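You operate a simulated robot arm through the tools that you are given. There is no shell and no other tool. Be economical: measure what you need, move in short steps, check, and stop when the job is done.

You run a simulated robot arm. Do the job below in one go: nothing can be reset, and whatever is moved stays where it is left.

TASK
Take the blue cup and leave it on the bay four. Press the horn button two times. Put the cork packer with yellow ends on the grate rest. Put the green brush on top of the yellow jug. Take the steel scoop and put it on the tray of packers. Put the dropper bottle marked brine on the test bench away on the bottling bench. Press the zero button of the salt meter two times. Put the grey sieve on the lid rest one away on the weighing bench. Take the cylinder with the blue foot and put it on the grate rest. Fetch the box of caps and set it on the salt bench. Put the yellow hang tag on top of the empty sack with the blue band. Take the salt block seven and leave it on the blue tray. Take the dropper bottle one and leave it on the test bed. Close the drawer marked seals. Any order will do. Set down upright: dropper bottle marked brine, cylinder with the blue foot, salt block seven, dropper bottle one.

It is judged by the outcome, as a careful person would: the job done as asked, and still so three seconds after it is handed in. It fails if anything else is knocked over, pushed out of place, dropped, spilled or broken. Lids that push on must go on centred and level and be pressed home; caps that screw on are set level and turned clockwise until they are tight.

THE ROBOT
A 7-joint arm with a two-finger parallel gripper on a trunk, on a base that drives. Base frame: it is fixed to the floor where the robot stands at the start and does not move with it; the origin is under the middle of the robot, x ahead of it, y to its left, z up; the surface under the hand at the start is at about z = 1.04. Readings come in m, degrees, newtons and seconds.
With the tool pointing down near the work surface it reaches from about 0.1 to 0.66 m from the robot's upright axis, wherever it stands. Its first joint turns from -166.0 to 166.0 degrees. Places, roughly: bay four [0.6, 0.5, 1.5]; blue cup (6x6x5 cm) [0.7, -0.1, 1.1]; blue tray (17x13x3 cm) [-4.2, -1.1, 0.9]; bottling bench [-5.8, -5.2, 0.8]; box of caps [-0.5, -5.25, 0.75]; cork packer with yellow ends [-3.75, -6, 1]; cylinder with the blue foot [-0.5, -5.25, 1]; drawer marked seals [-4.4, -0.9, 0.7]; dropper bottle marked brine [-4, -4.5, 1]; dropper bottle one [-4.25, -1.25, 1]; empty sack with the blue band [-4, 1, 0.75]; grate rest [-1.4, -5.3, 0.8]; green brush (10x5x8 cm) [-3.5, -6.1, 0.8]; grey sieve [-1.25, -5, 0.75]; horn button [-0.4, -2.6, 0.9]; salt bench [-3.4, -5.5, 0.8]; salt block seven [-4.25, -1.5, 1]; steel scoop (17x8x7 cm) [-3.3, -6, 0.8]; test bed (48x18 cm) [-4.18, -0.64, 0.88]; tray of packers (52x24 cm) [-3.54, -3.68, 0.82]; weighing bench [-5.8, -3.7, 0.8]; yellow hang tag [-6, -1.75, 1]; yellow jug [-1.5, -4.75, 0.75]; zero button of the salt meter [-4.2, -4.3, 0.9]. Payload 1.57 kg.
Tool frame: the origin (TCP) lies between the finger pads and is the grasp point; the fingertips stand 0.03 m ahead of it; z points along the fingers, y is the line along which they close. Largest opening 0.08 m; finger width 0.017, thickness 0.012; the body of the gripper, 0.04 by 0.082 m, starts 0.08 m behind the TCP.
Orientation is told as [roll, pitch, yaw] about the base's x, y, z axes, in that order, counted from this pose: with the fingers straight down and closing along the base's y, the tool's x points along the base's -x, its y along +y and its z along -z.

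THE INTERFACE
- The arm moves only by the tool send_rows. Its argument "motion" is a list of rows, each an object (a shift or turn left out is 0, a gripper value left out holds the last) with "travel": the shift along the tool's x, y, z in m, a list of three; "delta_rot": the turn, a rotation vector about the tool's x, y, z in degrees, a list of three. In form: [{"travel": [x, y, z], "delta_rot": [wx, wy, wz]}, ...]. A call has 1 to 20 rows; each row is the pose to reach, as a shift and turn from the pose commanded when the call began, along the tool's axes at that moment. "jaw" is the gripper command, from -1 (shut) to 1 (fully open), values between in proportion, set as the call begins (left out, the last holds). Each row takes 0.2 s and may step no farther than 0.05 m and 8.6 degrees from the row before; otherwise, or with a gripper value out of range, the whole call is refused. A pose out of reach is approached as far as the arm can. The call stops where the force on the tool passes 40 N (or 10 N more than at its start, if that is more) or the arm is blocked; 0.2 s more then pass. Each finger travels about 0.072 m/s and halts on what it meets, pressing with about 40 N; the grip force reading is that of the motor and also rises with nothing between the fingers. The clock runs only during rows and for 0.2 s after the last one: add rows that repeat a pose to give the fingers time. It gives the time, the measured TCP pose, the force on the tool (base axes), the opening and the grip force at its end, in the units of the frame above (readings bear some noise), with the torque about the TCP (base axes, N m) and any sound that the robot's microphone picked up.
- Cameras (640 x 400 px; columns grow to the right, rows downward): "scene" is now at [-0.0061, 0.1006, 1.44]; the picture's right is [-0.42, -0.91, 0.00], its down [-0.11, 0.05, -0.99] and it looks along [0.90, -0.42, -0.13] (base axes); focal length 289 px, centre (320, 200). "wrist" rides on the gripper at [0.072, -0.007, -0.122] in the tool frame; the picture's right is [0.09, 1.00, 0.00], its down [-0.84, 0.08, -0.54] and it looks along [-0.54, 0.05, 0.84] (tool axes); focal length 238 px, centre (320, 200). There is no depth. A picture from a camera that has moved, and an enlarged one, comes with that camera's place and axes in the base frame and with its lens.
- capture(camera): a new picture of that camera. The clock stands still meanwhile.
- raise_lower(by): slides the trunk up (or, below 0, down) by that many m; the arm and the scene camera ride with it, the base frame stays. It gives what a move gives, with no picture.
- base_move(legs): drives the robot by 1 to 6 legs, each [ahead, left, turn to the left] in m, m and degrees, along the robot's own axes; the way and the turn of a leg run together, so that a leg with both is an arc; at most 1.5 m and 180 degrees a leg. The arm and the cameras ride along, it lands a little off, and it stops where it bumps. It gives what a move gives.
- pan_tilt(pan, tilt): turns the head with the scene camera to pan (to the left, within 86 degrees either way) and tilt (down, from -29 to 69), counted from straight ahead of the robot. It gives what a move gives.
- zoom(camera, box): a new picture of the part [left, top, right, bottom] of that camera's present view, enlarged. The clock stands still meanwhile.
- sign_off(): hands the job in; it is judged then, once.

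Go step by step. Nothing tells you exact positions but the pictures and the camera data: compare them with the known pose of the tool, close in by small moves and look again before you grip or let go. The budget is 577 turns and 360 pictures, counting those below and the enlarged ones. Unless the task says otherwise, let go and move clear before handing in, and close with one line.

The tools are called by a JSON object that holds its "api" and its "payload". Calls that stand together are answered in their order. send_rows: Moves the arm, as the interface text tells. Its arguments: {"type":"object","properties":{"motion":{"type":"array"},"jaw":{"type":"number"}},"required":["motion"]} The other tools are called the same way: raise_lower (by) slides the trunk up or down; base_move (legs) drives the base; pan_tilt (pan, tilt) turns the head that bears the scene camera; capture (camera) takes a picture; zoom (camera, box) takes an enlarged picture of a part of a camera's view; sign_off () hands the job in.

At the start:

```text
t: 0.0
tool_pos: [0.411, -0.0252, 1.1511]
tcp_rot: [0.1, 0.0, -0.1]
force: [0.0, -0.1, -0.2]
moment: [-0.02, -0.05, 0.0]
opening: 0.08
grasp_force: 0.1
trunk travel left (down, up): [-0.05, 0.065]
robot x, y, heading: [-0.0019, 0.001, 0.1]
head pan, tilt: [-25.1, 7.2]
```

scene: 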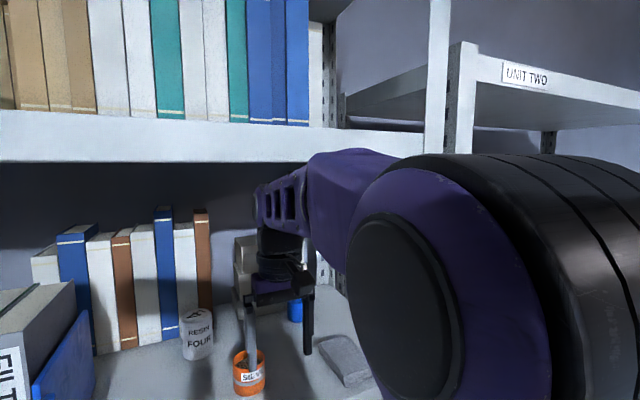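
wrist: 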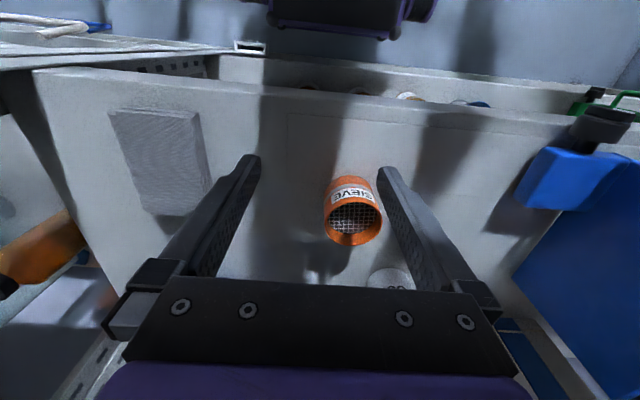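

I see a shelf with the arm in the way of the view. I'll look around from the scene camera first to find the blue cup and bay four.

{"api": "pan_tilt", "payload": {"pan": 0, "tilt": 15}}

{"api": "capture", "payload": {"camera": "scene"}}

{"api": "pan_tilt", "payload": {"pan": 35, "tilt": 0}}

{"api": "capture", "payload": {"camera": "scene"}}

```text
t: 0.9
tool_pos: [0.411, -0.0246, 1.1499]
tcp_rot: [0.0, -0.1, 0.1]
force: [-1.1, 0.8, -0.6]
moment: [-0.02, -0.01, -0.01]
opening: 0.0799
grasp_force: 0.0
trunk travel left (down, up): [-0.05, 0.065]
robot x, y, heading: [-0.0003, 0.0009, 0.1]
head pan, tilt: [0.0, 15.0]
```

```text
357 pictures are left
camera scene: at [0.0036, 0.1397, 1.4274], right [0.0, -1.0, 0.0], down [-0.26, 0.0, -0.97], along [0.97, 0.0, -0.26], focal length 289 px, centre (320, 200)
```

scene: 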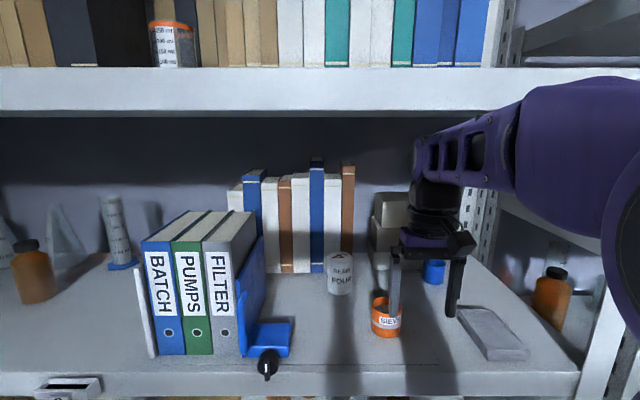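

```text
t: 1.9
tool_pos: [0.4123, -0.0252, 1.1503]
tcp_rot: [0.0, 0.1, 0.0]
force: [-0.5, -0.3, -0.1]
moment: [0.01, 0.01, -0.01]
opening: 0.0799
grasp_force: 0.0
trunk travel left (down, up): [-0.05, 0.065]
robot x, y, heading: [0.0035, -0.001, -0.0]
head pan, tilt: [35.0, 0.0]
```

```text
356 pictures are left
camera scene: at [-0.0042, 0.1575, 1.4596], right [0.2, -0.98, 0.0], down [0.09, 0.02, -1.0], along [0.98, 0.2, 0.09], focal length 289 px, centre (320, 200)
```

scene: 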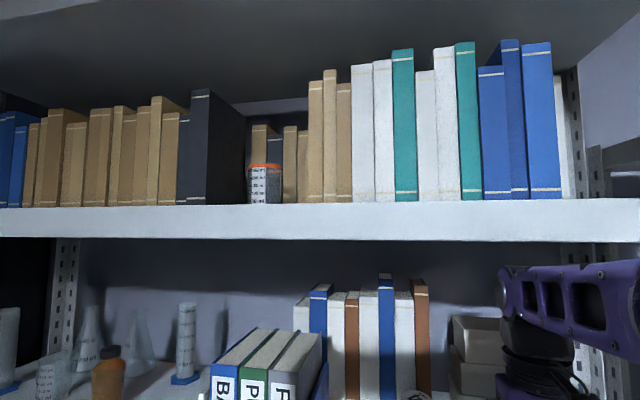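

The head reading and the picture disagree a bit, so I'll take another picture.

{"api": "capture", "payload": {"camera": "scene"}}

```text
355 pictures are left
camera scene: at [-0.0042, 0.1575, 1.4596], right [0.2, -0.98, 0.0], down [0.09, 0.02, -1.0], along [0.98, 0.2, 0.09], focal length 289 px, centre (320, 200)
```

scene: 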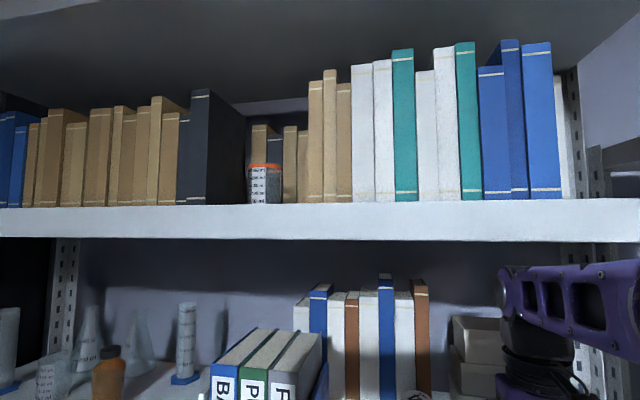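

The head seems to have stopped short, so I'll repeat the pan.

{"api": "pan_tilt", "payload": {"pan": 50, "tilt": 0}}

{"api": "capture", "payload": {"camera": "scene"}}

```text
t: 2.7
tool_pos: [0.411, -0.0254, 1.1491]
tcp_rot: [0.1, 0.1, 0.0]
force: [0.2, -0.7, 0.7]
moment: [0.0, -0.01, 0.02]
opening: 0.0801
grasp_force: 0.0
trunk travel left (down, up): [-0.05, 0.065]
robot x, y, heading: [-0.0031, -0.0029, -0.2]
head pan, tilt: [50.0, 0.0]
```

```text
354 pictures are left
camera scene: at [-0.0049, 0.158, 1.4609], right [0.21, -0.98, 0.0], down [0.1, 0.02, -0.99], along [0.97, 0.21, 0.11], focal length 289 px, centre (320, 200)
```

scene: 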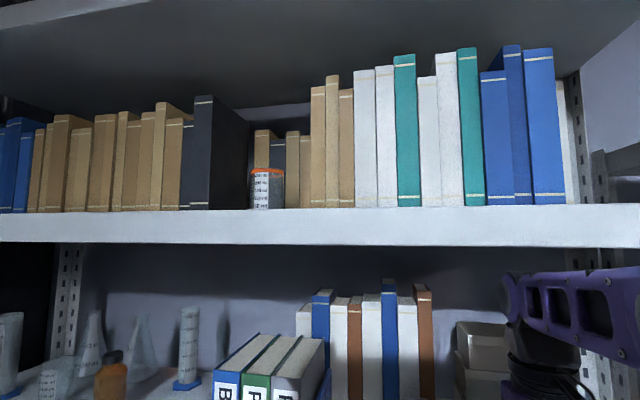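

{"api": "pan_tilt", "payload": {"pan": 50, "tilt": 20}}

{"api": "capture", "payload": {"camera": "scene"}}

```text
t: 3.5
tool_pos: [0.4111, -0.0253, 1.1497]
tcp_rot: [0.0, 0.1, 0.1]
force: [0.9, 0.8, 0.3]
moment: [0.02, 0.0, -0.01]
opening: 0.0802
grasp_force: 0.0
trunk travel left (down, up): [-0.05, 0.065]
robot x, y, heading: [-0.0015, -0.0026, 0.4]
head pan, tilt: [50.0, 20.0]
```

```text
353 pictures are left
camera scene: at [-0.005, 0.1581, 1.4612], right [0.21, -0.98, 0.0], down [0.11, 0.02, -0.99], along [0.97, 0.21, 0.11], focal length 289 px, centre (320, 200)
```

scene: 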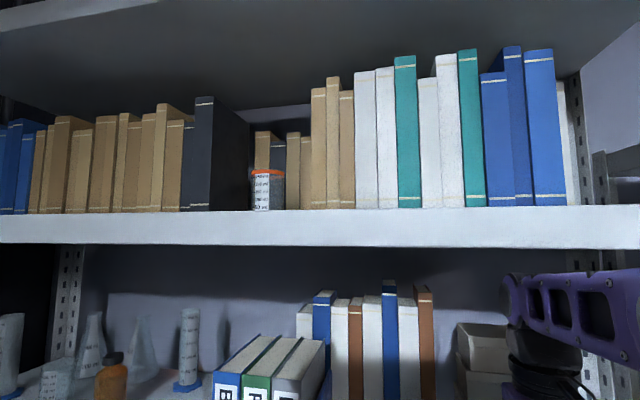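

{"api": "pan_tilt", "payload": {"pan": 0, "tilt": 30}}

{"api": "capture", "payload": {"camera": "scene"}}

```text
t: 4.7
tool_pos: [0.4114, -0.0262, 1.1502]
tcp_rot: [0.0, 0.0, 0.0]
force: [-0.5, 0.5, -0.1]
moment: [0.0, 0.0, 0.0]
opening: 0.0798
grasp_force: 0.0
trunk travel left (down, up): [-0.05, 0.065]
robot x, y, heading: [0.0002, -0.0021, -0.2]
head pan, tilt: [0.0, 30.0]
```

```text
352 pictures are left
camera scene: at [0.0007, 0.1399, 1.4033], right [0.0, -1.0, 0.0], down [-0.5, 0.0, -0.87], along [0.87, 0.0, -0.5], focal length 289 px, centre (320, 200)
```

scene: 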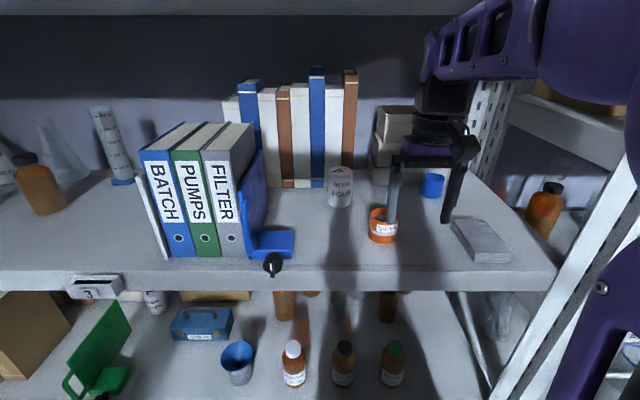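

{"api": "zoom", "payload": {"camera": "scene", "box": [0, 250, 320, 400]}}

{"api": "pan_tilt", "payload": {"pan": 0, "tilt": -20}}

{"api": "capture", "payload": {"camera": "scene"}}

```text
2.00 times, centred on (160, 325) of scene
camera zoom: at [0.0007, 0.1399, 1.4033], right [0.0, -1.0, 0.0], down [-0.5, 0.0, -0.87], along [0.87, 0.0, -0.5], focal length 579 px, centre (640, -50)
```

zoom: 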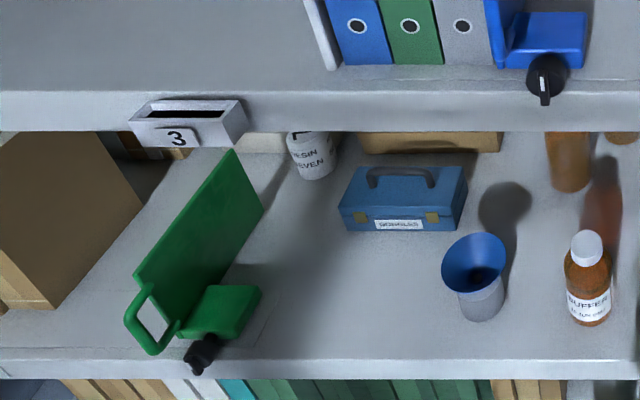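

```text
t: 5.9
tool_pos: [0.4105, -0.0249, 1.1504]
tcp_rot: [0.0, 0.0, 0.0]
force: [0.2, 0.1, 0.2]
moment: [-0.02, -0.01, 0.02]
opening: 0.0799
grasp_force: 0.0
trunk travel left (down, up): [-0.05, 0.065]
robot x, y, heading: [-0.0004, -0.001, -0.0]
head pan, tilt: [0.0, -20.0]
```

```text
350 pictures are left
camera scene: at [-0.0137, 0.1398, 1.4807], right [0.0, -1.0, 0.0], down [0.34, 0.0, -0.94], along [0.94, 0.0, 0.34], focal length 289 px, centre (320, 200)
```

scene: 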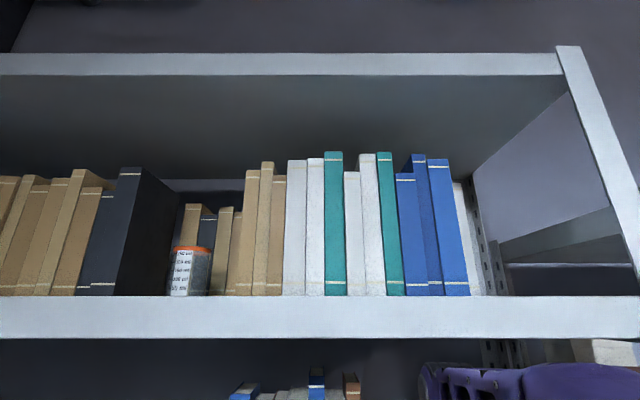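

The cup is near (0.68,-0.15) on the 1.04 shelf, and bay four is on the upper shelf (z≈1.49) to the left. I'll retract the arm a little and drive left to look at it.

{"api": "send_rows", "payload": {"motion": [{"travel": [0.04, 0, -0.0]}, {"travel": [0.08, 0, -0.0]}, {"travel": [0.12, 0, -0.0]}, {"travel": [0.15, 0, 0]}]}}

{"api": "base_move", "payload": {"legs": [[-0.15, 0.35, 0]]}}

{"api": "pan_tilt", "payload": {"pan": 20, "tilt": 0}}

{"api": "capture", "payload": {"camera": "scene"}}

```text
t: 6.9
tool_pos: [0.2596, -0.026, 1.1488]
tcp_rot: [0.0, 0.1, 0.0]
force: [0.5, -0.6, 0.8]
moment: [-0.02, 0.01, 0.0]
opening: 0.08
grasp_force: 0.0
trunk travel left (down, up): [-0.05, 0.065]
robot x, y, heading: [-0.0004, -0.0018, 0.0]
head pan, tilt: [0.0, -20.0]
```

```text
t: 10.8
tool_pos: [0.1097, 0.3231, 1.1491]
tcp_rot: [-0.1, 0.0, -0.1]
force: [0.0, -0.4, 0.5]
moment: [0.04, -0.02, -0.01]
opening: 0.0801
grasp_force: 0.0
trunk travel left (down, up): [-0.05, 0.065]
robot x, y, heading: [-0.1499, 0.3484, -0.5]
head pan, tilt: [0.0, -20.0]
```

```text
t: 11.6
tool_pos: [0.1086, 0.3241, 1.1487]
tcp_rot: [0.0, -0.1, 0.0]
force: [-0.6, 0.7, -0.1]
moment: [0.03, -0.02, -0.02]
opening: 0.0801
grasp_force: 0.1
trunk travel left (down, up): [-0.05, 0.065]
robot x, y, heading: [-0.1506, 0.3514, -0.0]
head pan, tilt: [20.0, 0.0]
```

```text
349 pictures are left
camera scene: at [-0.1679, 0.4633, 1.4801], right [-0.34, -0.94, 0.0], down [0.31, -0.11, -0.94], along [0.89, -0.32, 0.33], focal length 289 px, centre (320, 200)
```

scene: 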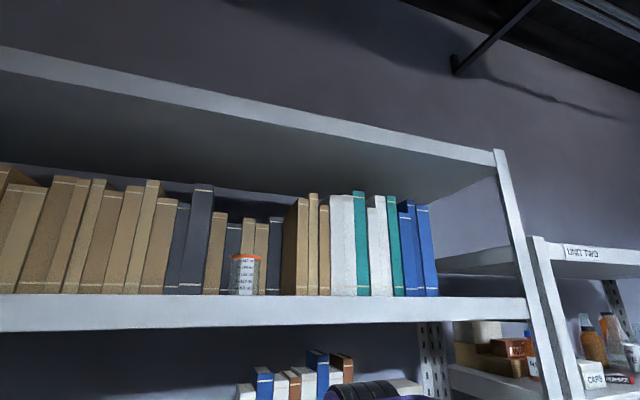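

{"api": "pan_tilt", "payload": {"pan": 0, "tilt": 0}}

{"api": "capture", "payload": {"camera": "scene"}}

```text
t: 12.4
tool_pos: [0.1099, 0.3228, 1.1491]
tcp_rot: [0.0, 0.0, 0.1]
force: [-0.5, -0.4, 0.4]
moment: [0.01, 0.0, -0.01]
opening: 0.08
grasp_force: 0.0
trunk travel left (down, up): [-0.05, 0.065]
robot x, y, heading: [-0.1486, 0.351, -0.1]
head pan, tilt: [0.0, 0.0]
```

```text
348 pictures are left
camera scene: at [-0.1678, 0.4631, 1.4798], right [-0.34, -0.94, 0.0], down [0.31, -0.11, -0.94], along [0.89, -0.32, 0.33], focal length 289 px, centre (320, 200)
```

scene: 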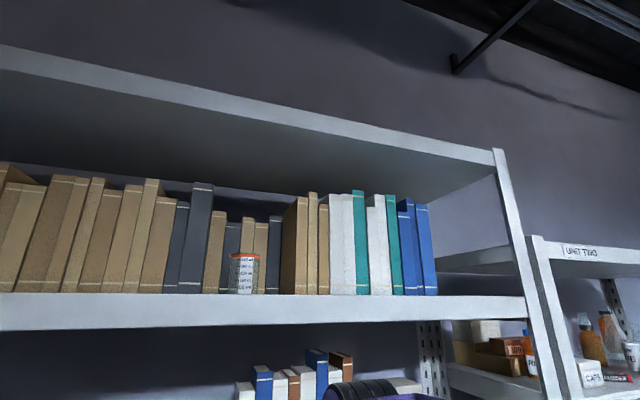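

The head seems jammed against the arm, which is folded back. I'll extend the arm a little to free it.

{"api": "send_rows", "payload": {"motion": [{"travel": [-0.05, 0, 0]}, {"travel": [-0.1, -0.03, 0]}, {"travel": [-0.14, -0.07, 0]}, {"travel": [-0.14, -0.12, 0]}]}}

{"api": "pan_tilt", "payload": {"pan": 25, "tilt": 0}}

{"api": "capture", "payload": {"camera": "scene"}}

```text
refused: row 2 steps farther than a row can; nothing moved
```

```text
t: 13.3
tool_pos: [0.1106, 0.3235, 1.1492]
tcp_rot: [0.0, -0.1, -0.1]
force: [0.4, 0.2, 0.6]
moment: [-0.02, -0.02, 0.01]
opening: 0.0798
grasp_force: 0.1
trunk travel left (down, up): [-0.05, 0.065]
robot x, y, heading: [-0.1496, 0.3473, 0.2]
head pan, tilt: [25.0, 0.0]
```

```text
347 pictures are left
camera scene: at [-0.1677, 0.4629, 1.4797], right [-0.34, -0.94, 0.0], down [0.31, -0.11, -0.94], along [0.89, -0.32, 0.33], focal length 289 px, centre (320, 200)
```

scene: 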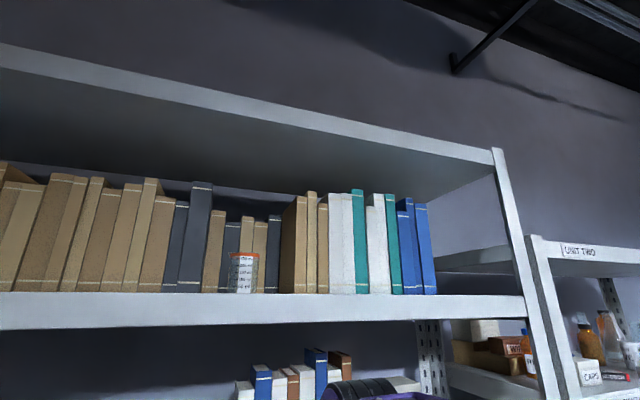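

{"api": "send_rows", "payload": {"motion": [{"travel": [-0.04, 0, 0]}, {"travel": [-0.08, -0.02, 0]}, {"travel": [-0.12, -0.04, 0]}, {"travel": [-0.14, -0.08, 0]}, {"travel": [-0.15, -0.12, 0]}]}}

{"api": "pan_tilt", "payload": {"pan": 25, "tilt": 0}}

{"api": "capture", "payload": {"camera": "scene"}}

```text
t: 14.5
tool_pos: [0.2594, 0.2027, 1.1488]
tcp_rot: [-0.1, 0.1, -0.2]
force: [-0.5, -0.4, 0.5]
moment: [0.01, -0.04, 0.0]
opening: 0.0799
grasp_force: 0.1
trunk travel left (down, up): [-0.05, 0.065]
robot x, y, heading: [-0.1511, 0.3499, -0.0]
head pan, tilt: [25.0, 0.0]
```

```text
t: 15.1
tool_pos: [0.2588, 0.2033, 1.1498]
tcp_rot: [0.0, 0.0, -0.1]
force: [-0.6, 0.3, 0.4]
moment: [-0.01, 0.01, -0.01]
opening: 0.08
grasp_force: 0.1
trunk travel left (down, up): [-0.05, 0.065]
robot x, y, heading: [-0.15, 0.3486, -0.2]
head pan, tilt: [25.0, 0.0]
```

```text
346 pictures are left
camera scene: at [-0.1584, 0.5269, 1.4515], right [0.42, -0.91, 0.0], down [0.0, 0.0, -1.0], along [0.91, 0.42, 0.0], focal length 289 px, centre (320, 200)
```

scene: 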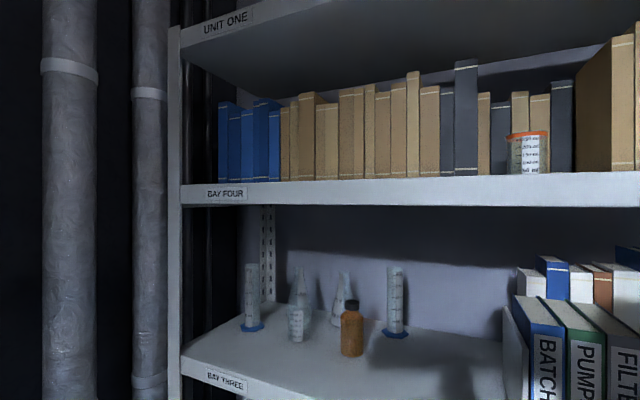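

Bay four is the upper shelf of unit one. I'll raise the trunk to see the free space in front of the books.

{"api": "raise_lower", "payload": {"by": 0.065}}

{"api": "pan_tilt", "payload": {"pan": 0, "tilt": -10}}

{"api": "capture", "payload": {"camera": "scene"}}

```text
t: 16.2
tool_pos: [0.2603, 0.2044, 1.2154]
tcp_rot: [0.0, 0.0, -0.2]
force: [0.5, 0.4, 0.6]
moment: [0.01, -0.01, 0.0]
opening: 0.0801
grasp_force: 0.0
trunk travel left (down, up): [-0.115, 0.0]
robot x, y, heading: [-0.1503, 0.3483, -0.1]
head pan, tilt: [25.0, 0.0]
```

```text
t: 17.1
tool_pos: [0.2589, 0.2038, 1.2147]
tcp_rot: [0.0, -0.1, -0.2]
force: [0.4, -0.8, -0.7]
moment: [0.0, 0.01, -0.01]
opening: 0.0799
grasp_force: 0.0
trunk travel left (down, up): [-0.115, 0.0]
robot x, y, heading: [-0.1502, 0.3449, 0.0]
head pan, tilt: [0.0, -10.0]
```

```text
345 pictures are left
camera scene: at [-0.1557, 0.489, 1.5317], right [0.0, -1.0, 0.0], down [0.17, 0.0, -0.98], along [0.98, 0.0, 0.17], focal length 289 px, centre (320, 200)
```

scene: 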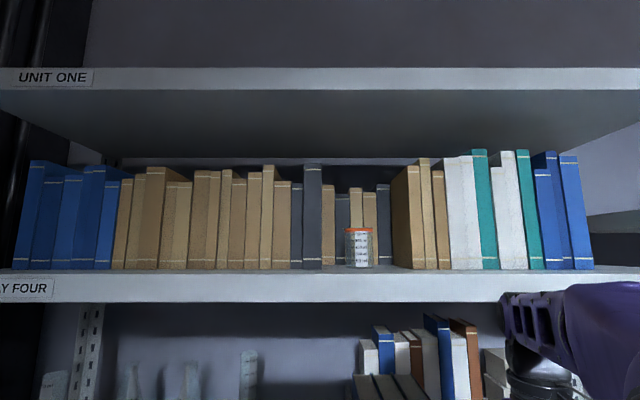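

{"api": "zoom", "payload": {"camera": "scene", "box": [220, 180, 440, 317]}}

```text
2.91 times, centred on (330, 248) of scene
camera zoom: at [-0.1557, 0.489, 1.5317], right [0.0, -1.0, 0.0], down [0.17, 0.0, -0.98], along [0.98, 0.0, 0.17], focal length 842 px, centre (291, 59)
```

zoom: 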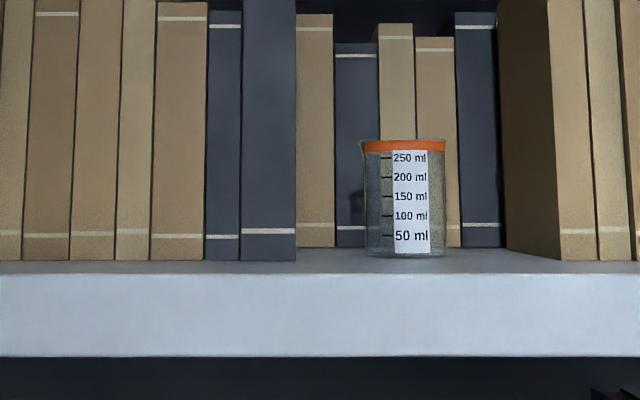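

Bay four has a free strip about 13 cm deep (x≈0.39–0.52) in front of the books at z≈1.49. I'll go back to the blue cup now.

{"api": "base_move", "payload": {"legs": [[0, -0.47, 0], [0.13, 0, 0]]}}

{"api": "raise_lower", "payload": {"by": -0.065}}

{"api": "pan_tilt", "payload": {"pan": 0, "tilt": 30}}

{"api": "capture", "payload": {"camera": "scene"}}

{"api": "capture", "payload": {"camera": "wrist"}}

```text
t: 22.9
tool_pos: [0.3407, -0.2591, 1.2158]
tcp_rot: [0.3, 0.3, -0.4]
force: [-0.6, -0.2, -1.1]
moment: [-0.02, 0.0, -0.02]
opening: 0.0804
grasp_force: 0.1
trunk travel left (down, up): [-0.115, 0.0]
robot x, y, heading: [-0.0541, -0.1163, -0.1]
head pan, tilt: [0.0, -10.0]
stopped in leg 2: the robot was blocked; the commanded pose is now the measured one
```

```text
t: 23.9
tool_pos: [0.3441, -0.2569, 1.1516]
tcp_rot: [0.1, -0.1, -0.3]
force: [-0.2, -0.2, 0.1]
moment: [0.01, -0.01, 0.01]
opening: 0.0798
grasp_force: 0.1
trunk travel left (down, up): [-0.05, 0.065]
robot x, y, heading: [-0.0457, -0.1195, -0.1]
head pan, tilt: [0.0, -10.0]
```

```text
t: 25.0
tool_pos: [0.3444, -0.2554, 1.1517]
tcp_rot: [0.0, 0.1, -0.4]
force: [0.1, -0.4, -0.2]
moment: [-0.05, -0.01, 0.03]
opening: 0.0801
grasp_force: 0.0
trunk travel left (down, up): [-0.05, 0.065]
robot x, y, heading: [-0.0481, -0.1139, -0.0]
head pan, tilt: [0.0, 30.0]
```

```text
343 pictures are left
camera scene: at [-0.0584, 0.03, 1.4024], right [0.0, -1.0, 0.01], down [-0.49, -0.01, -0.87], along [0.87, 0.0, -0.49], focal length 289 px, centre (320, 200)
```

scene: 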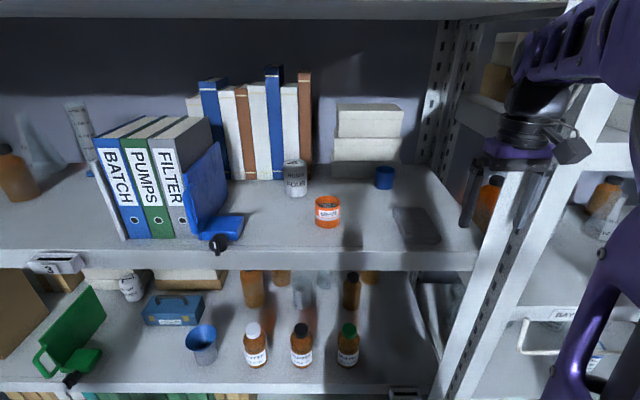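

```text
342 pictures are left
camera wrist: at [0.2727, -0.2627, 1.2743], right [-0.09, 1.0, 0.0], down [0.84, 0.07, 0.54], along [0.54, 0.05, -0.84], focal length 238 px, centre (320, 200)
```

wrist: 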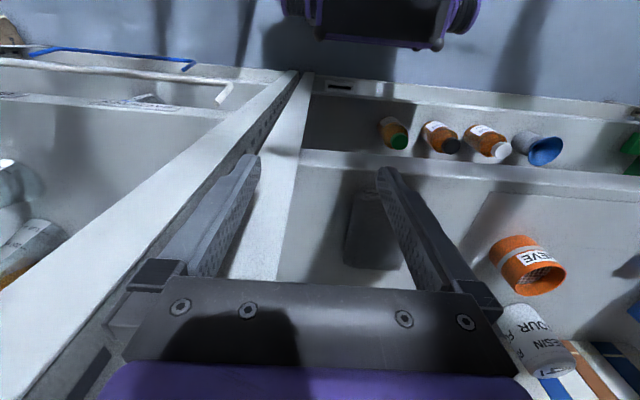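

The blue cup is at about (0.665,-0.147). I'll shift the arm away from the post and drive closer.

{"api": "send_rows", "payload": {"motion": [{"travel": [0, 0.04, 0]}, {"travel": [0, 0.08, 0]}, {"travel": [0, 0.11, 0]}]}}

{"api": "base_move", "payload": {"legs": [[0.08, 0, 0]]}}

{"api": "send_rows", "payload": {"motion": [{"travel": [-0.04, 0, 0]}, {"travel": [-0.08, 0, 0]}, {"travel": [-0.12, 0, 0]}]}}

{"api": "capture", "payload": {"camera": "scene"}}

{"api": "capture", "payload": {"camera": "wrist"}}

```text
t: 25.8
tool_pos: [0.353, -0.1532, 1.1448]
tcp_rot: [0.4, 1.2, -0.4]
force: [0.2, -0.4, 0.7]
moment: [0.04, 0.01, 0.04]
opening: 0.0802
grasp_force: 0.0
trunk travel left (down, up): [-0.05, 0.065]
robot x, y, heading: [-0.0491, -0.1165, 0.2]
head pan, tilt: [0.0, 30.0]
```

```text
t: 26.9
tool_pos: [0.4331, -0.1521, 1.1451]
tcp_rot: [0.3, 1.0, -0.4]
force: [0.5, -0.6, 0.7]
moment: [0.0, -0.04, -0.02]
opening: 0.0801
grasp_force: 0.0
trunk travel left (down, up): [-0.05, 0.065]
robot x, y, heading: [0.03, -0.1166, 0.2]
head pan, tilt: [0.0, 30.0]
```

```text
t: 27.6
tool_pos: [0.5541, -0.1529, 1.1433]
tcp_rot: [0.4, 1.0, -0.3]
force: [0.0, 0.9, -0.2]
moment: [0.01, -0.01, 0.01]
opening: 0.08
grasp_force: 0.1
trunk travel left (down, up): [-0.05, 0.065]
robot x, y, heading: [0.0334, -0.116, 0.1]
head pan, tilt: [0.0, 30.0]
```

```text
341 pictures are left
camera scene: at [0.0312, 0.0238, 1.4031], right [0.0, -1.0, 0.0], down [-0.5, 0.0, -0.87], along [0.87, 0.0, -0.5], focal length 289 px, centre (320, 200)
```

scene: 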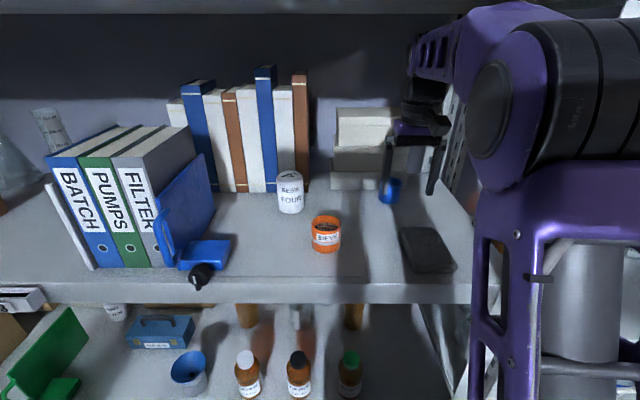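

```text
340 pictures are left
camera wrist: at [0.4849, -0.1599, 1.2655], right [-0.09, 1.0, 0.01], down [0.85, 0.07, 0.53], along [0.52, 0.05, -0.85], focal length 238 px, centre (320, 200)
```

wrist: 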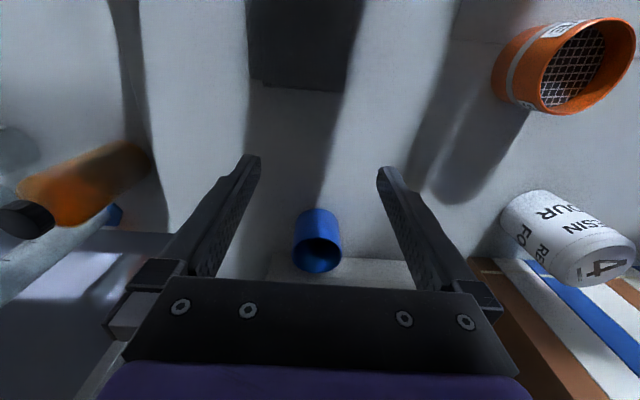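

The cup lies straight ahead at (0.66,-0.146). I'll move over it and descend.

{"api": "send_rows", "payload": {"motion": [{"travel": [-0.04, 0.003, 0]}, {"travel": [-0.08, 0.006, 0]}, {"travel": [-0.107, 0.006, 0]}, {"travel": [-0.107, 0.006, 0.0]}], "jaw": 1}}

{"api": "capture", "payload": {"camera": "wrist"}}

```text
t: 28.6
tool_pos: [0.6607, -0.1477, 1.1405]
tcp_rot: [0.4, 1.1, -0.4]
force: [-0.6, 0.2, -0.1]
moment: [0.0, -0.02, 0.0]
opening: 0.0801
grasp_force: 0.1
trunk travel left (down, up): [-0.05, 0.065]
robot x, y, heading: [0.0316, -0.1159, -0.0]
head pan, tilt: [0.0, 30.0]
```

```text
339 pictures are left
camera wrist: at [0.5924, -0.1549, 1.2632], right [-0.09, 1.0, 0.01], down [0.85, 0.07, 0.53], along [0.52, 0.05, -0.85], focal length 238 px, centre (320, 200)
```

wrist: 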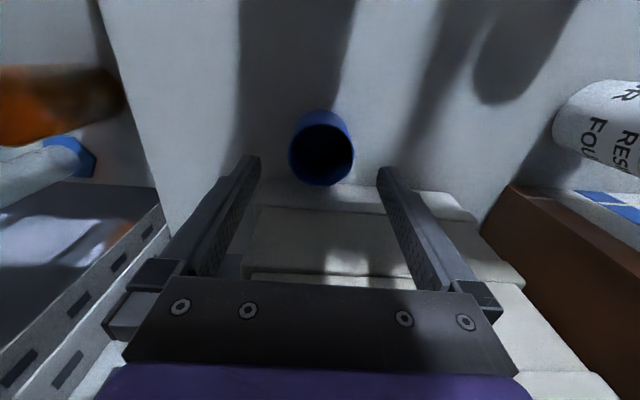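

{"api": "send_rows", "payload": {"motion": [{"travel": [0.003, 0, 0.03]}, {"travel": [0.003, 0, 0.055]}, {"travel": [0.003, 0, 0.064]}]}}

{"api": "send_rows", "payload": {"motion": [{"travel": [0, 0, 0]}, {"travel": [0, 0, 0]}, {"travel": [0, 0, 0]}, {"travel": [0, 0, 0]}], "jaw": -1}}

{"api": "capture", "payload": {"camera": "wrist"}}

```text
t: 29.4
tool_pos: [0.6565, -0.147, 1.0769]
tcp_rot: [0.4, 1.0, -0.4]
force: [-0.4, -0.3, 0.1]
moment: [0.01, 0.04, 0.0]
opening: 0.0803
grasp_force: 0.0
trunk travel left (down, up): [-0.05, 0.065]
robot x, y, heading: [0.0305, -0.1143, 0.2]
head pan, tilt: [0.0, 30.0]
```

```text
t: 30.4
tool_pos: [0.6568, -0.1463, 1.0775]
tcp_rot: [0.3, 1.0, -0.2]
force: [0.4, -0.1, 1.1]
moment: [-0.03, -0.01, -0.02]
opening: 0.0504
grasp_force: 39.8
trunk travel left (down, up): [-0.05, 0.065]
robot x, y, heading: [0.0291, -0.1173, 0.3]
head pan, tilt: [0.0, 30.0]
```

```text
338 pictures are left
camera wrist: at [0.5876, -0.154, 1.2], right [-0.09, 1.0, 0.01], down [0.85, 0.07, 0.53], along [0.52, 0.05, -0.85], focal length 238 px, centre (320, 200)
```

wrist: 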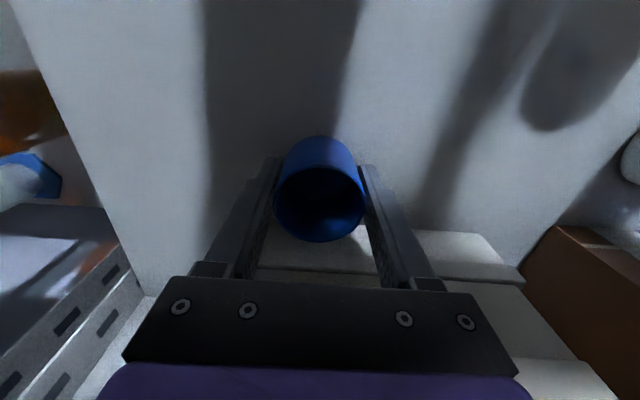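

Gripped. I'll lift the cup, retract it and back off.

{"api": "send_rows", "payload": {"motion": [{"travel": [0, 0, -0.03]}, {"travel": [0, 0, -0.06]}, {"travel": [0.04, 0, -0.07]}, {"travel": [0.08, 0, -0.07]}, {"travel": [0.12, 0, -0.07]}, {"travel": [0.16, 0, -0.07]}, {"travel": [0.2, 0, -0.07]}, {"travel": [0.24, 0, -0.07]}]}}

{"api": "base_move", "payload": {"legs": [[-0.22, 0, 0], [0, 0.62, 0]]}}

{"api": "raise_lower", "payload": {"by": 0.065}}

{"api": "send_rows", "payload": {"motion": [{"travel": [0, 0, -0.05]}, {"travel": [0, 0, -0.1]}, {"travel": [0, 0, -0.15]}, {"travel": [0, 0, -0.2]}, {"travel": [0, 0, -0.25]}, {"travel": [0, 0, -0.3]}, {"travel": [0, 0, -0.35]}]}}

{"api": "capture", "payload": {"camera": "scene"}}

```text
t: 32.2
tool_pos: [0.4183, -0.1469, 1.151]
tcp_rot: [0.4, 1.2, -0.3]
force: [-0.5, 0.0, -0.3]
moment: [-0.01, -0.02, -0.01]
opening: 0.0
grasp_force: 21.2
trunk travel left (down, up): [-0.05, 0.065]
robot x, y, heading: [0.0289, -0.1175, -0.0]
head pan, tilt: [0.0, 30.0]
```

```text
t: 40.0
tool_pos: [0.2005, 0.4743, 1.1496]
tcp_rot: [0.4, 1.0, -0.9]
force: [-0.4, -0.2, 0.3]
moment: [-0.01, 0.01, -0.02]
opening: 0.0002
grasp_force: 21.5
trunk travel left (down, up): [-0.05, 0.065]
robot x, y, heading: [-0.1864, 0.5105, -0.4]
head pan, tilt: [0.0, 30.0]
```

```text
t: 41.0
tool_pos: [0.2021, 0.4739, 1.2151]
tcp_rot: [0.4, 1.1, -0.9]
force: [0.1, 0.5, -0.6]
moment: [-0.01, 0.01, -0.02]
opening: 0.0
grasp_force: 21.5
trunk travel left (down, up): [-0.115, 0.0]
robot x, y, heading: [-0.1852, 0.5087, -0.3]
head pan, tilt: [0.0, 30.0]
```

```text
t: 42.6
tool_pos: [0.1979, 0.4743, 1.4073]
tcp_rot: [0.4, 0.9, -0.9]
force: [-0.8, 0.5, 0.3]
moment: [-0.02, -0.01, 0.0]
opening: 0.0
grasp_force: 20.9
out of reach, approached as far as the arm can: row 4, 5, 6, 7
trunk travel left (down, up): [-0.115, 0.0]
robot x, y, heading: [-0.1857, 0.5104, -0.4]
head pan, tilt: [0.0, 30.0]
```

```text
337 pictures are left
camera scene: at [-0.184, 0.6482, 1.4682], right [-0.01, -1.0, 0.0], down [-0.5, 0.0, -0.87], along [0.87, -0.01, -0.5], focal length 289 px, centre (320, 200)
```

scene: 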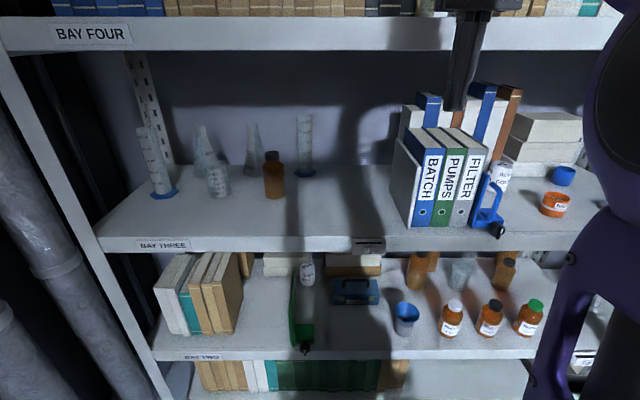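

The cup slipped out of the fingers; it seems to be still on the shelf. I'll zoom in to check how it lies.

{"api": "zoom", "payload": {"camera": "scene", "box": [460, 110, 640, 240]}}

```text
3.08 times, centred on (550, 175) of scene
camera zoom: at [-0.184, 0.6482, 1.4682], right [-0.01, -1.0, 0.0], down [-0.5, 0.0, -0.87], along [0.87, -0.01, -0.5], focal length 890 px, centre (-388, 277)
```

zoom: 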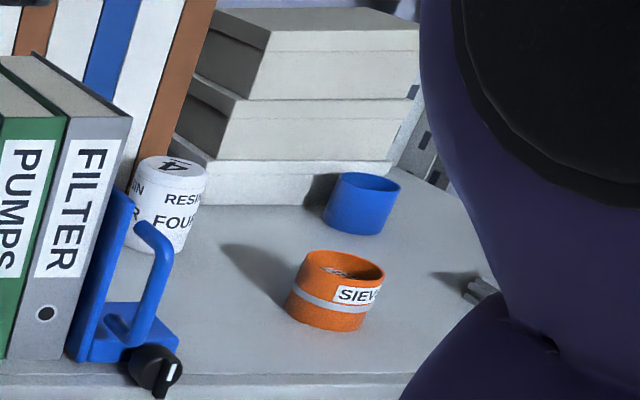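

The cup stands upright at its old place, so it slid out of the grip. The arm also can't reach the high shelf with the tool pointing down, so I'll redo the grasp with the tool pitched forward.

{"api": "send_rows", "payload": {"motion": [{"travel": [0, 0, 0.05]}, {"travel": [0, 0, 0.1]}, {"travel": [0, 0, 0.15]}, {"travel": [0, 0, 0.19]}], "jaw": 1}}

{"api": "raise_lower", "payload": {"by": -0.065}}

{"api": "base_move", "payload": {"legs": [[0, -0.63, 0.4], [0.18, 0, 0]]}}

{"api": "send_rows", "payload": {"motion": [{"delta_rot": [0, -8, 0]}, {"delta_rot": [0, -16, 0]}, {"delta_rot": [0, -24, 0]}, {"delta_rot": [0, -32, 0]}, {"delta_rot": [0, -40, 0]}, {"delta_rot": [0, -48, 0]}, {"delta_rot": [0, -56, 0]}, {"delta_rot": [0, -64, 0]}]}}

{"api": "capture", "payload": {"camera": "scene"}}

{"api": "capture", "payload": {"camera": "wrist"}}

```text
t: 43.6
tool_pos: [0.1932, 0.4753, 1.2173]
tcp_rot: [0.3, 1.0, -0.9]
force: [1.1, 0.1, -0.4]
moment: [0.0, 0.01, -0.04]
opening: 0.0799
grasp_force: 0.1
trunk travel left (down, up): [-0.115, 0.0]
robot x, y, heading: [-0.1885, 0.5098, -0.1]
head pan, tilt: [0.0, 30.0]
```

```text
t: 44.7
tool_pos: [0.193, 0.4754, 1.1514]
tcp_rot: [0.4, 1.1, -0.9]
force: [0.4, 0.6, -0.1]
moment: [-0.01, 0.03, -0.03]
opening: 0.0802
grasp_force: 0.1
trunk travel left (down, up): [-0.05, 0.065]
robot x, y, heading: [-0.1868, 0.5094, -0.7]
head pan, tilt: [0.0, 30.0]
```

```text
t: 52.3
tool_pos: [0.3722, -0.1492, 1.1517]
tcp_rot: [0.4, 1.1, -0.1]
force: [-0.5, -0.3, -0.4]
moment: [0.04, -0.03, -0.01]
opening: 0.08
grasp_force: 0.1
trunk travel left (down, up): [-0.05, 0.065]
robot x, y, heading: [-0.009, -0.121, 0.6]
head pan, tilt: [0.0, 30.0]
```

```text
t: 53.1
tool_pos: [0.3886, -0.1533, 1.082]
tcp_rot: [1.2, -8.5, -0.8]
force: [0.2, 0.2, -0.2]
moment: [0.01, -0.02, -0.01]
opening: 0.0801
grasp_force: 0.1
trunk travel left (down, up): [-0.05, 0.065]
robot x, y, heading: [-0.0042, -0.1208, 0.3]
head pan, tilt: [0.0, 30.0]
stopped in row 3: the arm was blocked; the commanded pose is now the measured one
```

```text
335 pictures are left
camera scene: at [-0.0062, 0.0058, 1.4149], right [-0.13, -0.99, 0.0], down [-0.38, 0.05, -0.92], along [0.92, -0.12, -0.39], focal length 289 px, centre (320, 200)
```

scene: 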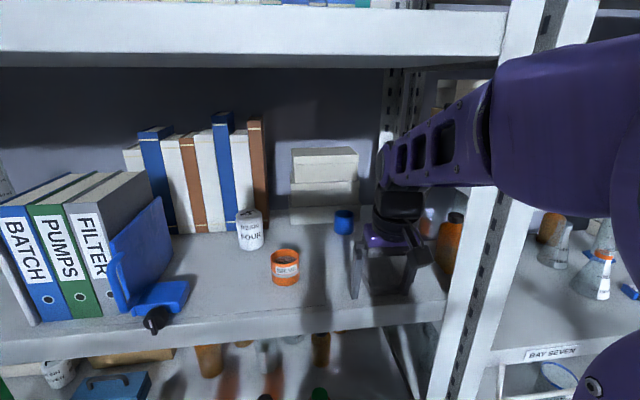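

```text
334 pictures are left
camera wrist: at [0.2999, -0.161, 1.191], right [-0.08, 1.0, 0.01], down [0.75, 0.06, 0.66], along [0.66, 0.06, -0.75], focal length 238 px, centre (320, 200)
```

wrist: 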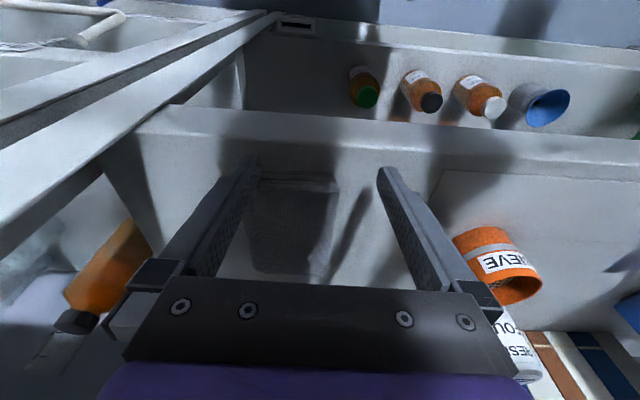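

The folded arm bumped the head. I'll raise and extend it before pitching the tool.

{"api": "send_rows", "payload": {"motion": [{"travel": [-0.006, 0, -0.035]}, {"travel": [-0.012, 0, -0.075]}, {"travel": [-0.052, 0, -0.07]}, {"travel": [-0.092, 0, -0.064]}, {"travel": [-0.131, 0, -0.057]}]}}

{"api": "send_rows", "payload": {"motion": [{"delta_rot": [0, -8, 0]}, {"delta_rot": [0, -16, 0]}, {"delta_rot": [0, -24, 0]}, {"delta_rot": [0, -32, 0]}]}}

{"api": "capture", "payload": {"camera": "scene"}}

```text
t: 54.3
tool_pos: [0.5098, -0.1528, 1.1618]
tcp_rot: [1.2, -9.0, -0.6]
force: [0.0, 0.4, 0.3]
moment: [-0.03, 0.01, -0.01]
opening: 0.08
grasp_force: 0.0
trunk travel left (down, up): [-0.05, 0.065]
robot x, y, heading: [-0.0078, -0.1246, 0.5]
head pan, tilt: [0.0, 30.0]
```

```text
t: 55.3
tool_pos: [0.5098, -0.1561, 1.1536]
tcp_rot: [1.6, -40.1, -1.6]
force: [0.7, -0.3, 0.4]
moment: [-0.01, 0.01, -0.02]
opening: 0.08
grasp_force: 0.1
trunk travel left (down, up): [-0.05, 0.065]
robot x, y, heading: [-0.0075, -0.121, 0.3]
head pan, tilt: [0.0, 30.0]
```

```text
333 pictures are left
camera scene: at [-0.0068, 0.0081, 1.4086], right [-0.1, -0.99, 0.0], down [-0.45, 0.05, -0.89], along [0.89, -0.09, -0.45], focal length 289 px, centre (320, 200)
```

scene: 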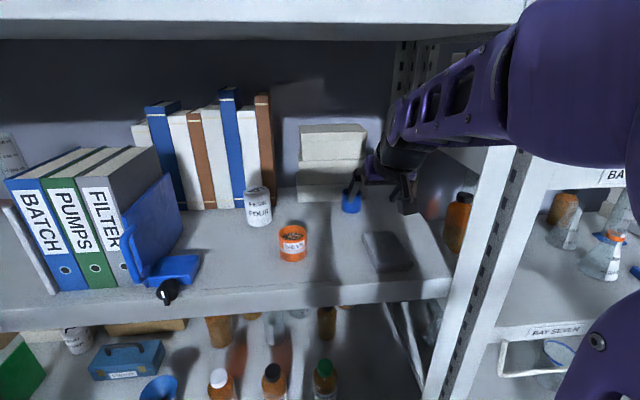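

{"api": "send_rows", "payload": {"motion": [{"travel": [0, 0, 0], "delta_rot": [0, -8, 0]}, {"travel": [0, 0.003, 0], "delta_rot": [0, -16, 0]}, {"travel": [-0.01, 0.006, 0.01], "delta_rot": [0, -24, 0]}]}}

{"api": "capture", "payload": {"camera": "wrist"}}

{"api": "capture", "payload": {"camera": "scene"}}

```text
t: 56.1
tool_pos: [0.5219, -0.1479, 1.1584]
tcp_rot: [2.4, -64.9, -2.7]
force: [0.2, 2.8, 0.1]
moment: [-0.13, 0.01, -0.26]
opening: 0.0799
grasp_force: 0.1
trunk travel left (down, up): [-0.05, 0.065]
robot x, y, heading: [-0.009, -0.1229, 0.5]
head pan, tilt: [0.0, 30.0]
```

```text
332 pictures are left
camera wrist: at [0.382, -0.1526, 1.1452], right [-0.03, 1.0, -0.07], down [-0.13, 0.06, 0.99], along [0.99, 0.04, 0.13], focal length 238 px, centre (320, 200)
```

wrist: 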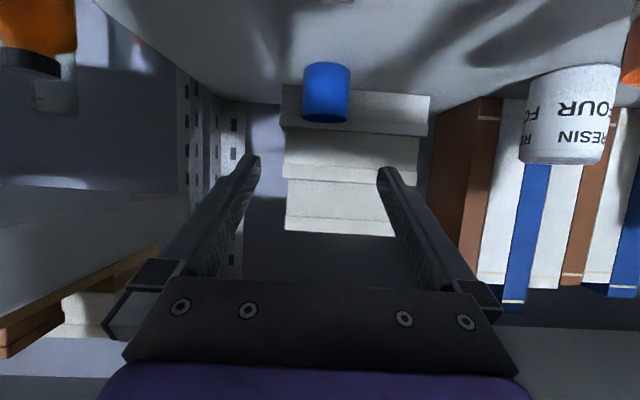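

```text
331 pictures are left
camera scene: at [-0.011, -0.0106, 1.408], right [-0.32, -0.95, 0.0], down [-0.43, 0.14, -0.89], along [0.84, -0.29, -0.45], focal length 289 px, centre (320, 200)
```

scene: 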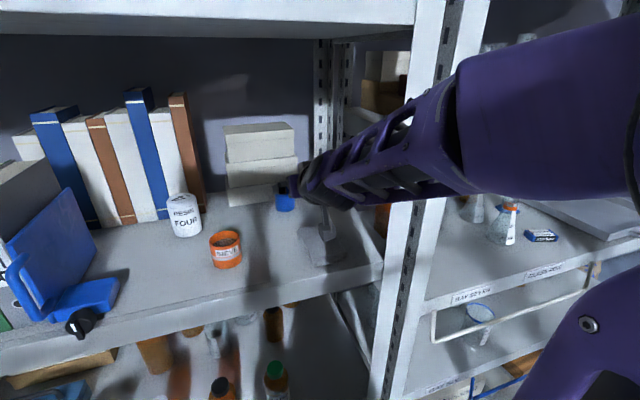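

The tool is pitched -65° with the wrist camera below it. I'll set about -60° so the camera clears the shelf, and line up before the cup.

{"api": "send_rows", "payload": {"motion": [{"travel": [0.005, 0.001, 0.03], "delta_rot": [0, 3, 0]}, {"travel": [0.01, 0.002, 0.063], "delta_rot": [0, 5, 0]}]}}

{"api": "capture", "payload": {"camera": "wrist"}}

{"api": "capture", "payload": {"camera": "scene"}}

```text
t: 56.9
tool_pos: [0.5562, -0.2331, 1.1334]
tcp_rot: [3.2, -60.8, -12.1]
force: [-1.0, 0.7, -0.9]
moment: [0.0, 0.02, 0.02]
opening: 0.08
grasp_force: 0.0
out of reach, approached as far as the arm can: row 2
trunk travel left (down, up): [-0.05, 0.065]
robot x, y, heading: [-0.009, -0.1198, 0.5]
head pan, tilt: [0.0, 30.0]
stopped in row 2: the arm was blocked; the commanded pose is now the measured one
```

```text
330 pictures are left
camera wrist: at [0.4165, -0.2152, 1.1286], right [0.12, 0.99, -0.05], down [-0.06, 0.06, 1.0], along [0.99, -0.11, 0.06], focal length 238 px, centre (320, 200)
```

wrist: 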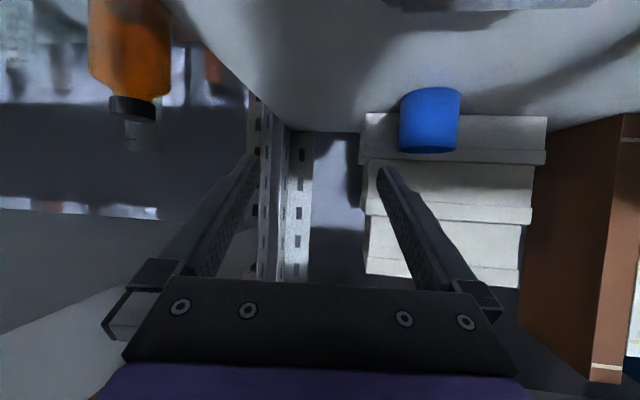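

```text
329 pictures are left
camera scene: at [-0.0081, 0.0184, 1.4031], right [0.01, -1.0, 0.0], down [-0.5, 0.0, -0.87], along [0.87, 0.01, -0.5], focal length 289 px, centre (320, 200)
```

scene: 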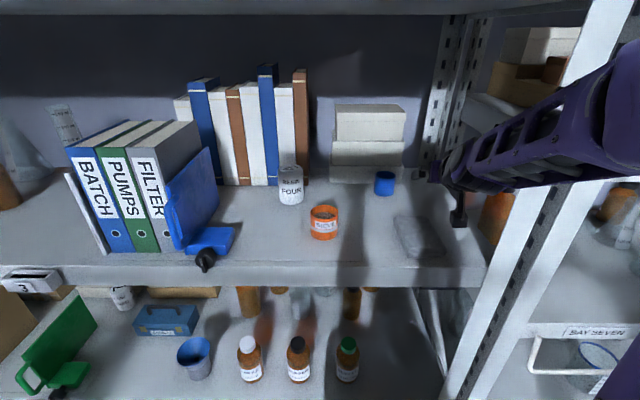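

The forearm swung towards the post when the pose went out of reach. I'll undo that move, then pick the cup with the tool down, set it on the open shelf front, and regrasp it there with the tool pitched.

{"api": "send_rows", "payload": {"motion": [{"travel": [0.001, 0.02, -0.025], "delta_rot": [-2.5, 0, -1.5]}, {"travel": [0.002, 0.048, -0.045], "delta_rot": [-5, 0, -3]}, {"travel": [0.003, 0.076, -0.0566], "delta_rot": [-7.9, 0, -4.4]}]}}

{"api": "capture", "payload": {"camera": "scene"}}

```text
t: 57.7
tool_pos: [0.5175, -0.1499, 1.1581]
tcp_rot: [3.1, -60.7, -2.9]
force: [0.4, 0.2, -0.7]
moment: [-0.03, -0.02, 0.01]
opening: 0.0801
grasp_force: 0.1
trunk travel left (down, up): [-0.05, 0.065]
robot x, y, heading: [-0.0073, -0.1255, 0.5]
head pan, tilt: [0.0, 30.0]
```

```text
328 pictures are left
camera scene: at [-0.0123, -0.015, 1.4099], right [-0.36, -0.93, 0.0], down [-0.41, 0.15, -0.9], along [0.84, -0.32, -0.43], focal length 289 px, centre (320, 200)
```

scene: 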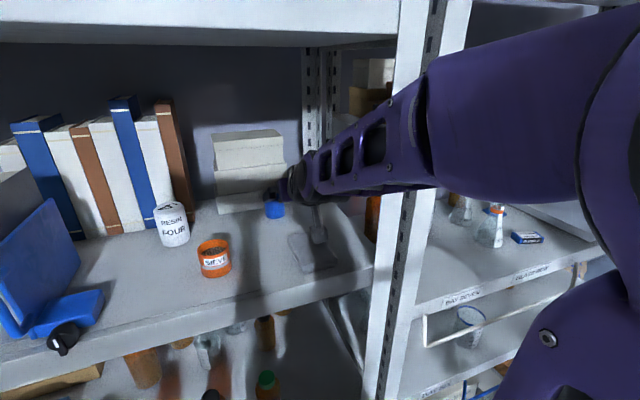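

{"api": "send_rows", "payload": {"motion": [{"delta_rot": [0, 8, 0]}, {"delta_rot": [0, 16, 0]}, {"delta_rot": [0, 24, 0]}, {"delta_rot": [0, 32, 0]}, {"delta_rot": [0, 40, 0]}, {"delta_rot": [0, 48, 0]}, {"delta_rot": [0, 56, 0]}, {"delta_rot": [0, 61, 0]}]}}

{"api": "capture", "payload": {"camera": "scene"}}

```text
t: 59.5
tool_pos: [0.5193, -0.1496, 1.1598]
tcp_rot: [1.6, 0.0, -0.2]
force: [-0.4, 0.5, 0.0]
moment: [0.01, 0.02, 0.01]
opening: 0.0796
grasp_force: 0.1
trunk travel left (down, up): [-0.05, 0.065]
robot x, y, heading: [-0.0088, -0.1212, 0.2]
head pan, tilt: [0.0, 30.0]
```

```text
327 pictures are left
camera scene: at [-0.0079, 0.0183, 1.4031], right [0.01, -1.0, 0.0], down [-0.5, 0.0, -0.87], along [0.87, 0.01, -0.5], focal length 289 px, centre (320, 200)
```

scene: 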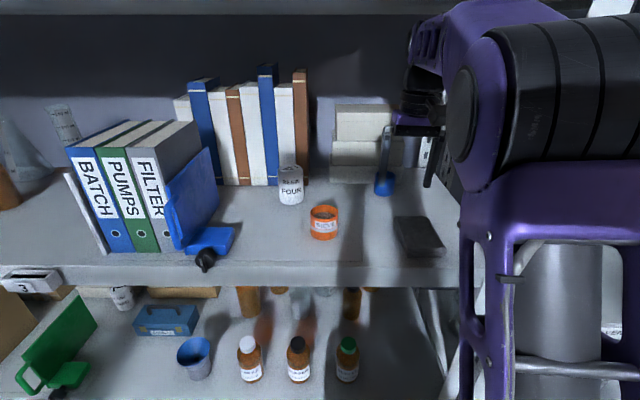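

{"api": "base_move", "payload": {"legs": [[0.035, 0, 0]]}}

{"api": "send_rows", "payload": {"motion": [{"travel": [-0.04, 0.0, 0], "delta_rot": [-1.6, 0, 0]}, {"travel": [-0.08, 0.002, 0], "delta_rot": [-1.6, 0, 0]}, {"travel": [-0.107, 0.002, 0.02], "delta_rot": [-1.6, 0, 0]}]}}

{"api": "capture", "payload": {"camera": "wrist"}}

```text
t: 60.3
tool_pos: [0.5509, -0.15, 1.1593]
tcp_rot: [1.5, -0.1, -0.2]
force: [0.5, -0.4, -0.2]
moment: [-0.02, -0.01, 0.01]
opening: 0.0799
grasp_force: 0.0
trunk travel left (down, up): [-0.05, 0.065]
robot x, y, heading: [0.025, -0.1198, 0.3]
head pan, tilt: [0.0, 30.0]
```

```text
t: 61.1
tool_pos: [0.6596, -0.1467, 1.1409]
tcp_rot: [3.2, -0.1, -0.2]
force: [-0.2, 0.0, 0.1]
moment: [-0.01, -0.03, 0.0]
opening: 0.0801
grasp_force: 0.1
trunk travel left (down, up): [-0.05, 0.065]
robot x, y, heading: [0.03, -0.1221, 0.1]
head pan, tilt: [0.0, 30.0]
```

```text
326 pictures are left
camera wrist: at [0.5891, -0.1602, 1.2612], right [-0.09, 0.99, 0.06], down [0.84, 0.04, 0.55], along [0.54, 0.1, -0.84], focal length 238 px, centre (320, 200)
```

wrist: 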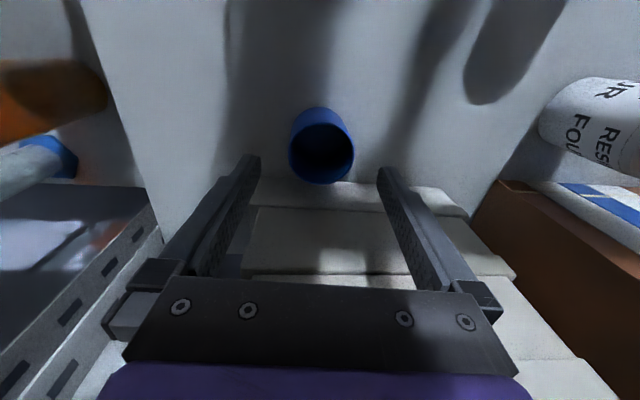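

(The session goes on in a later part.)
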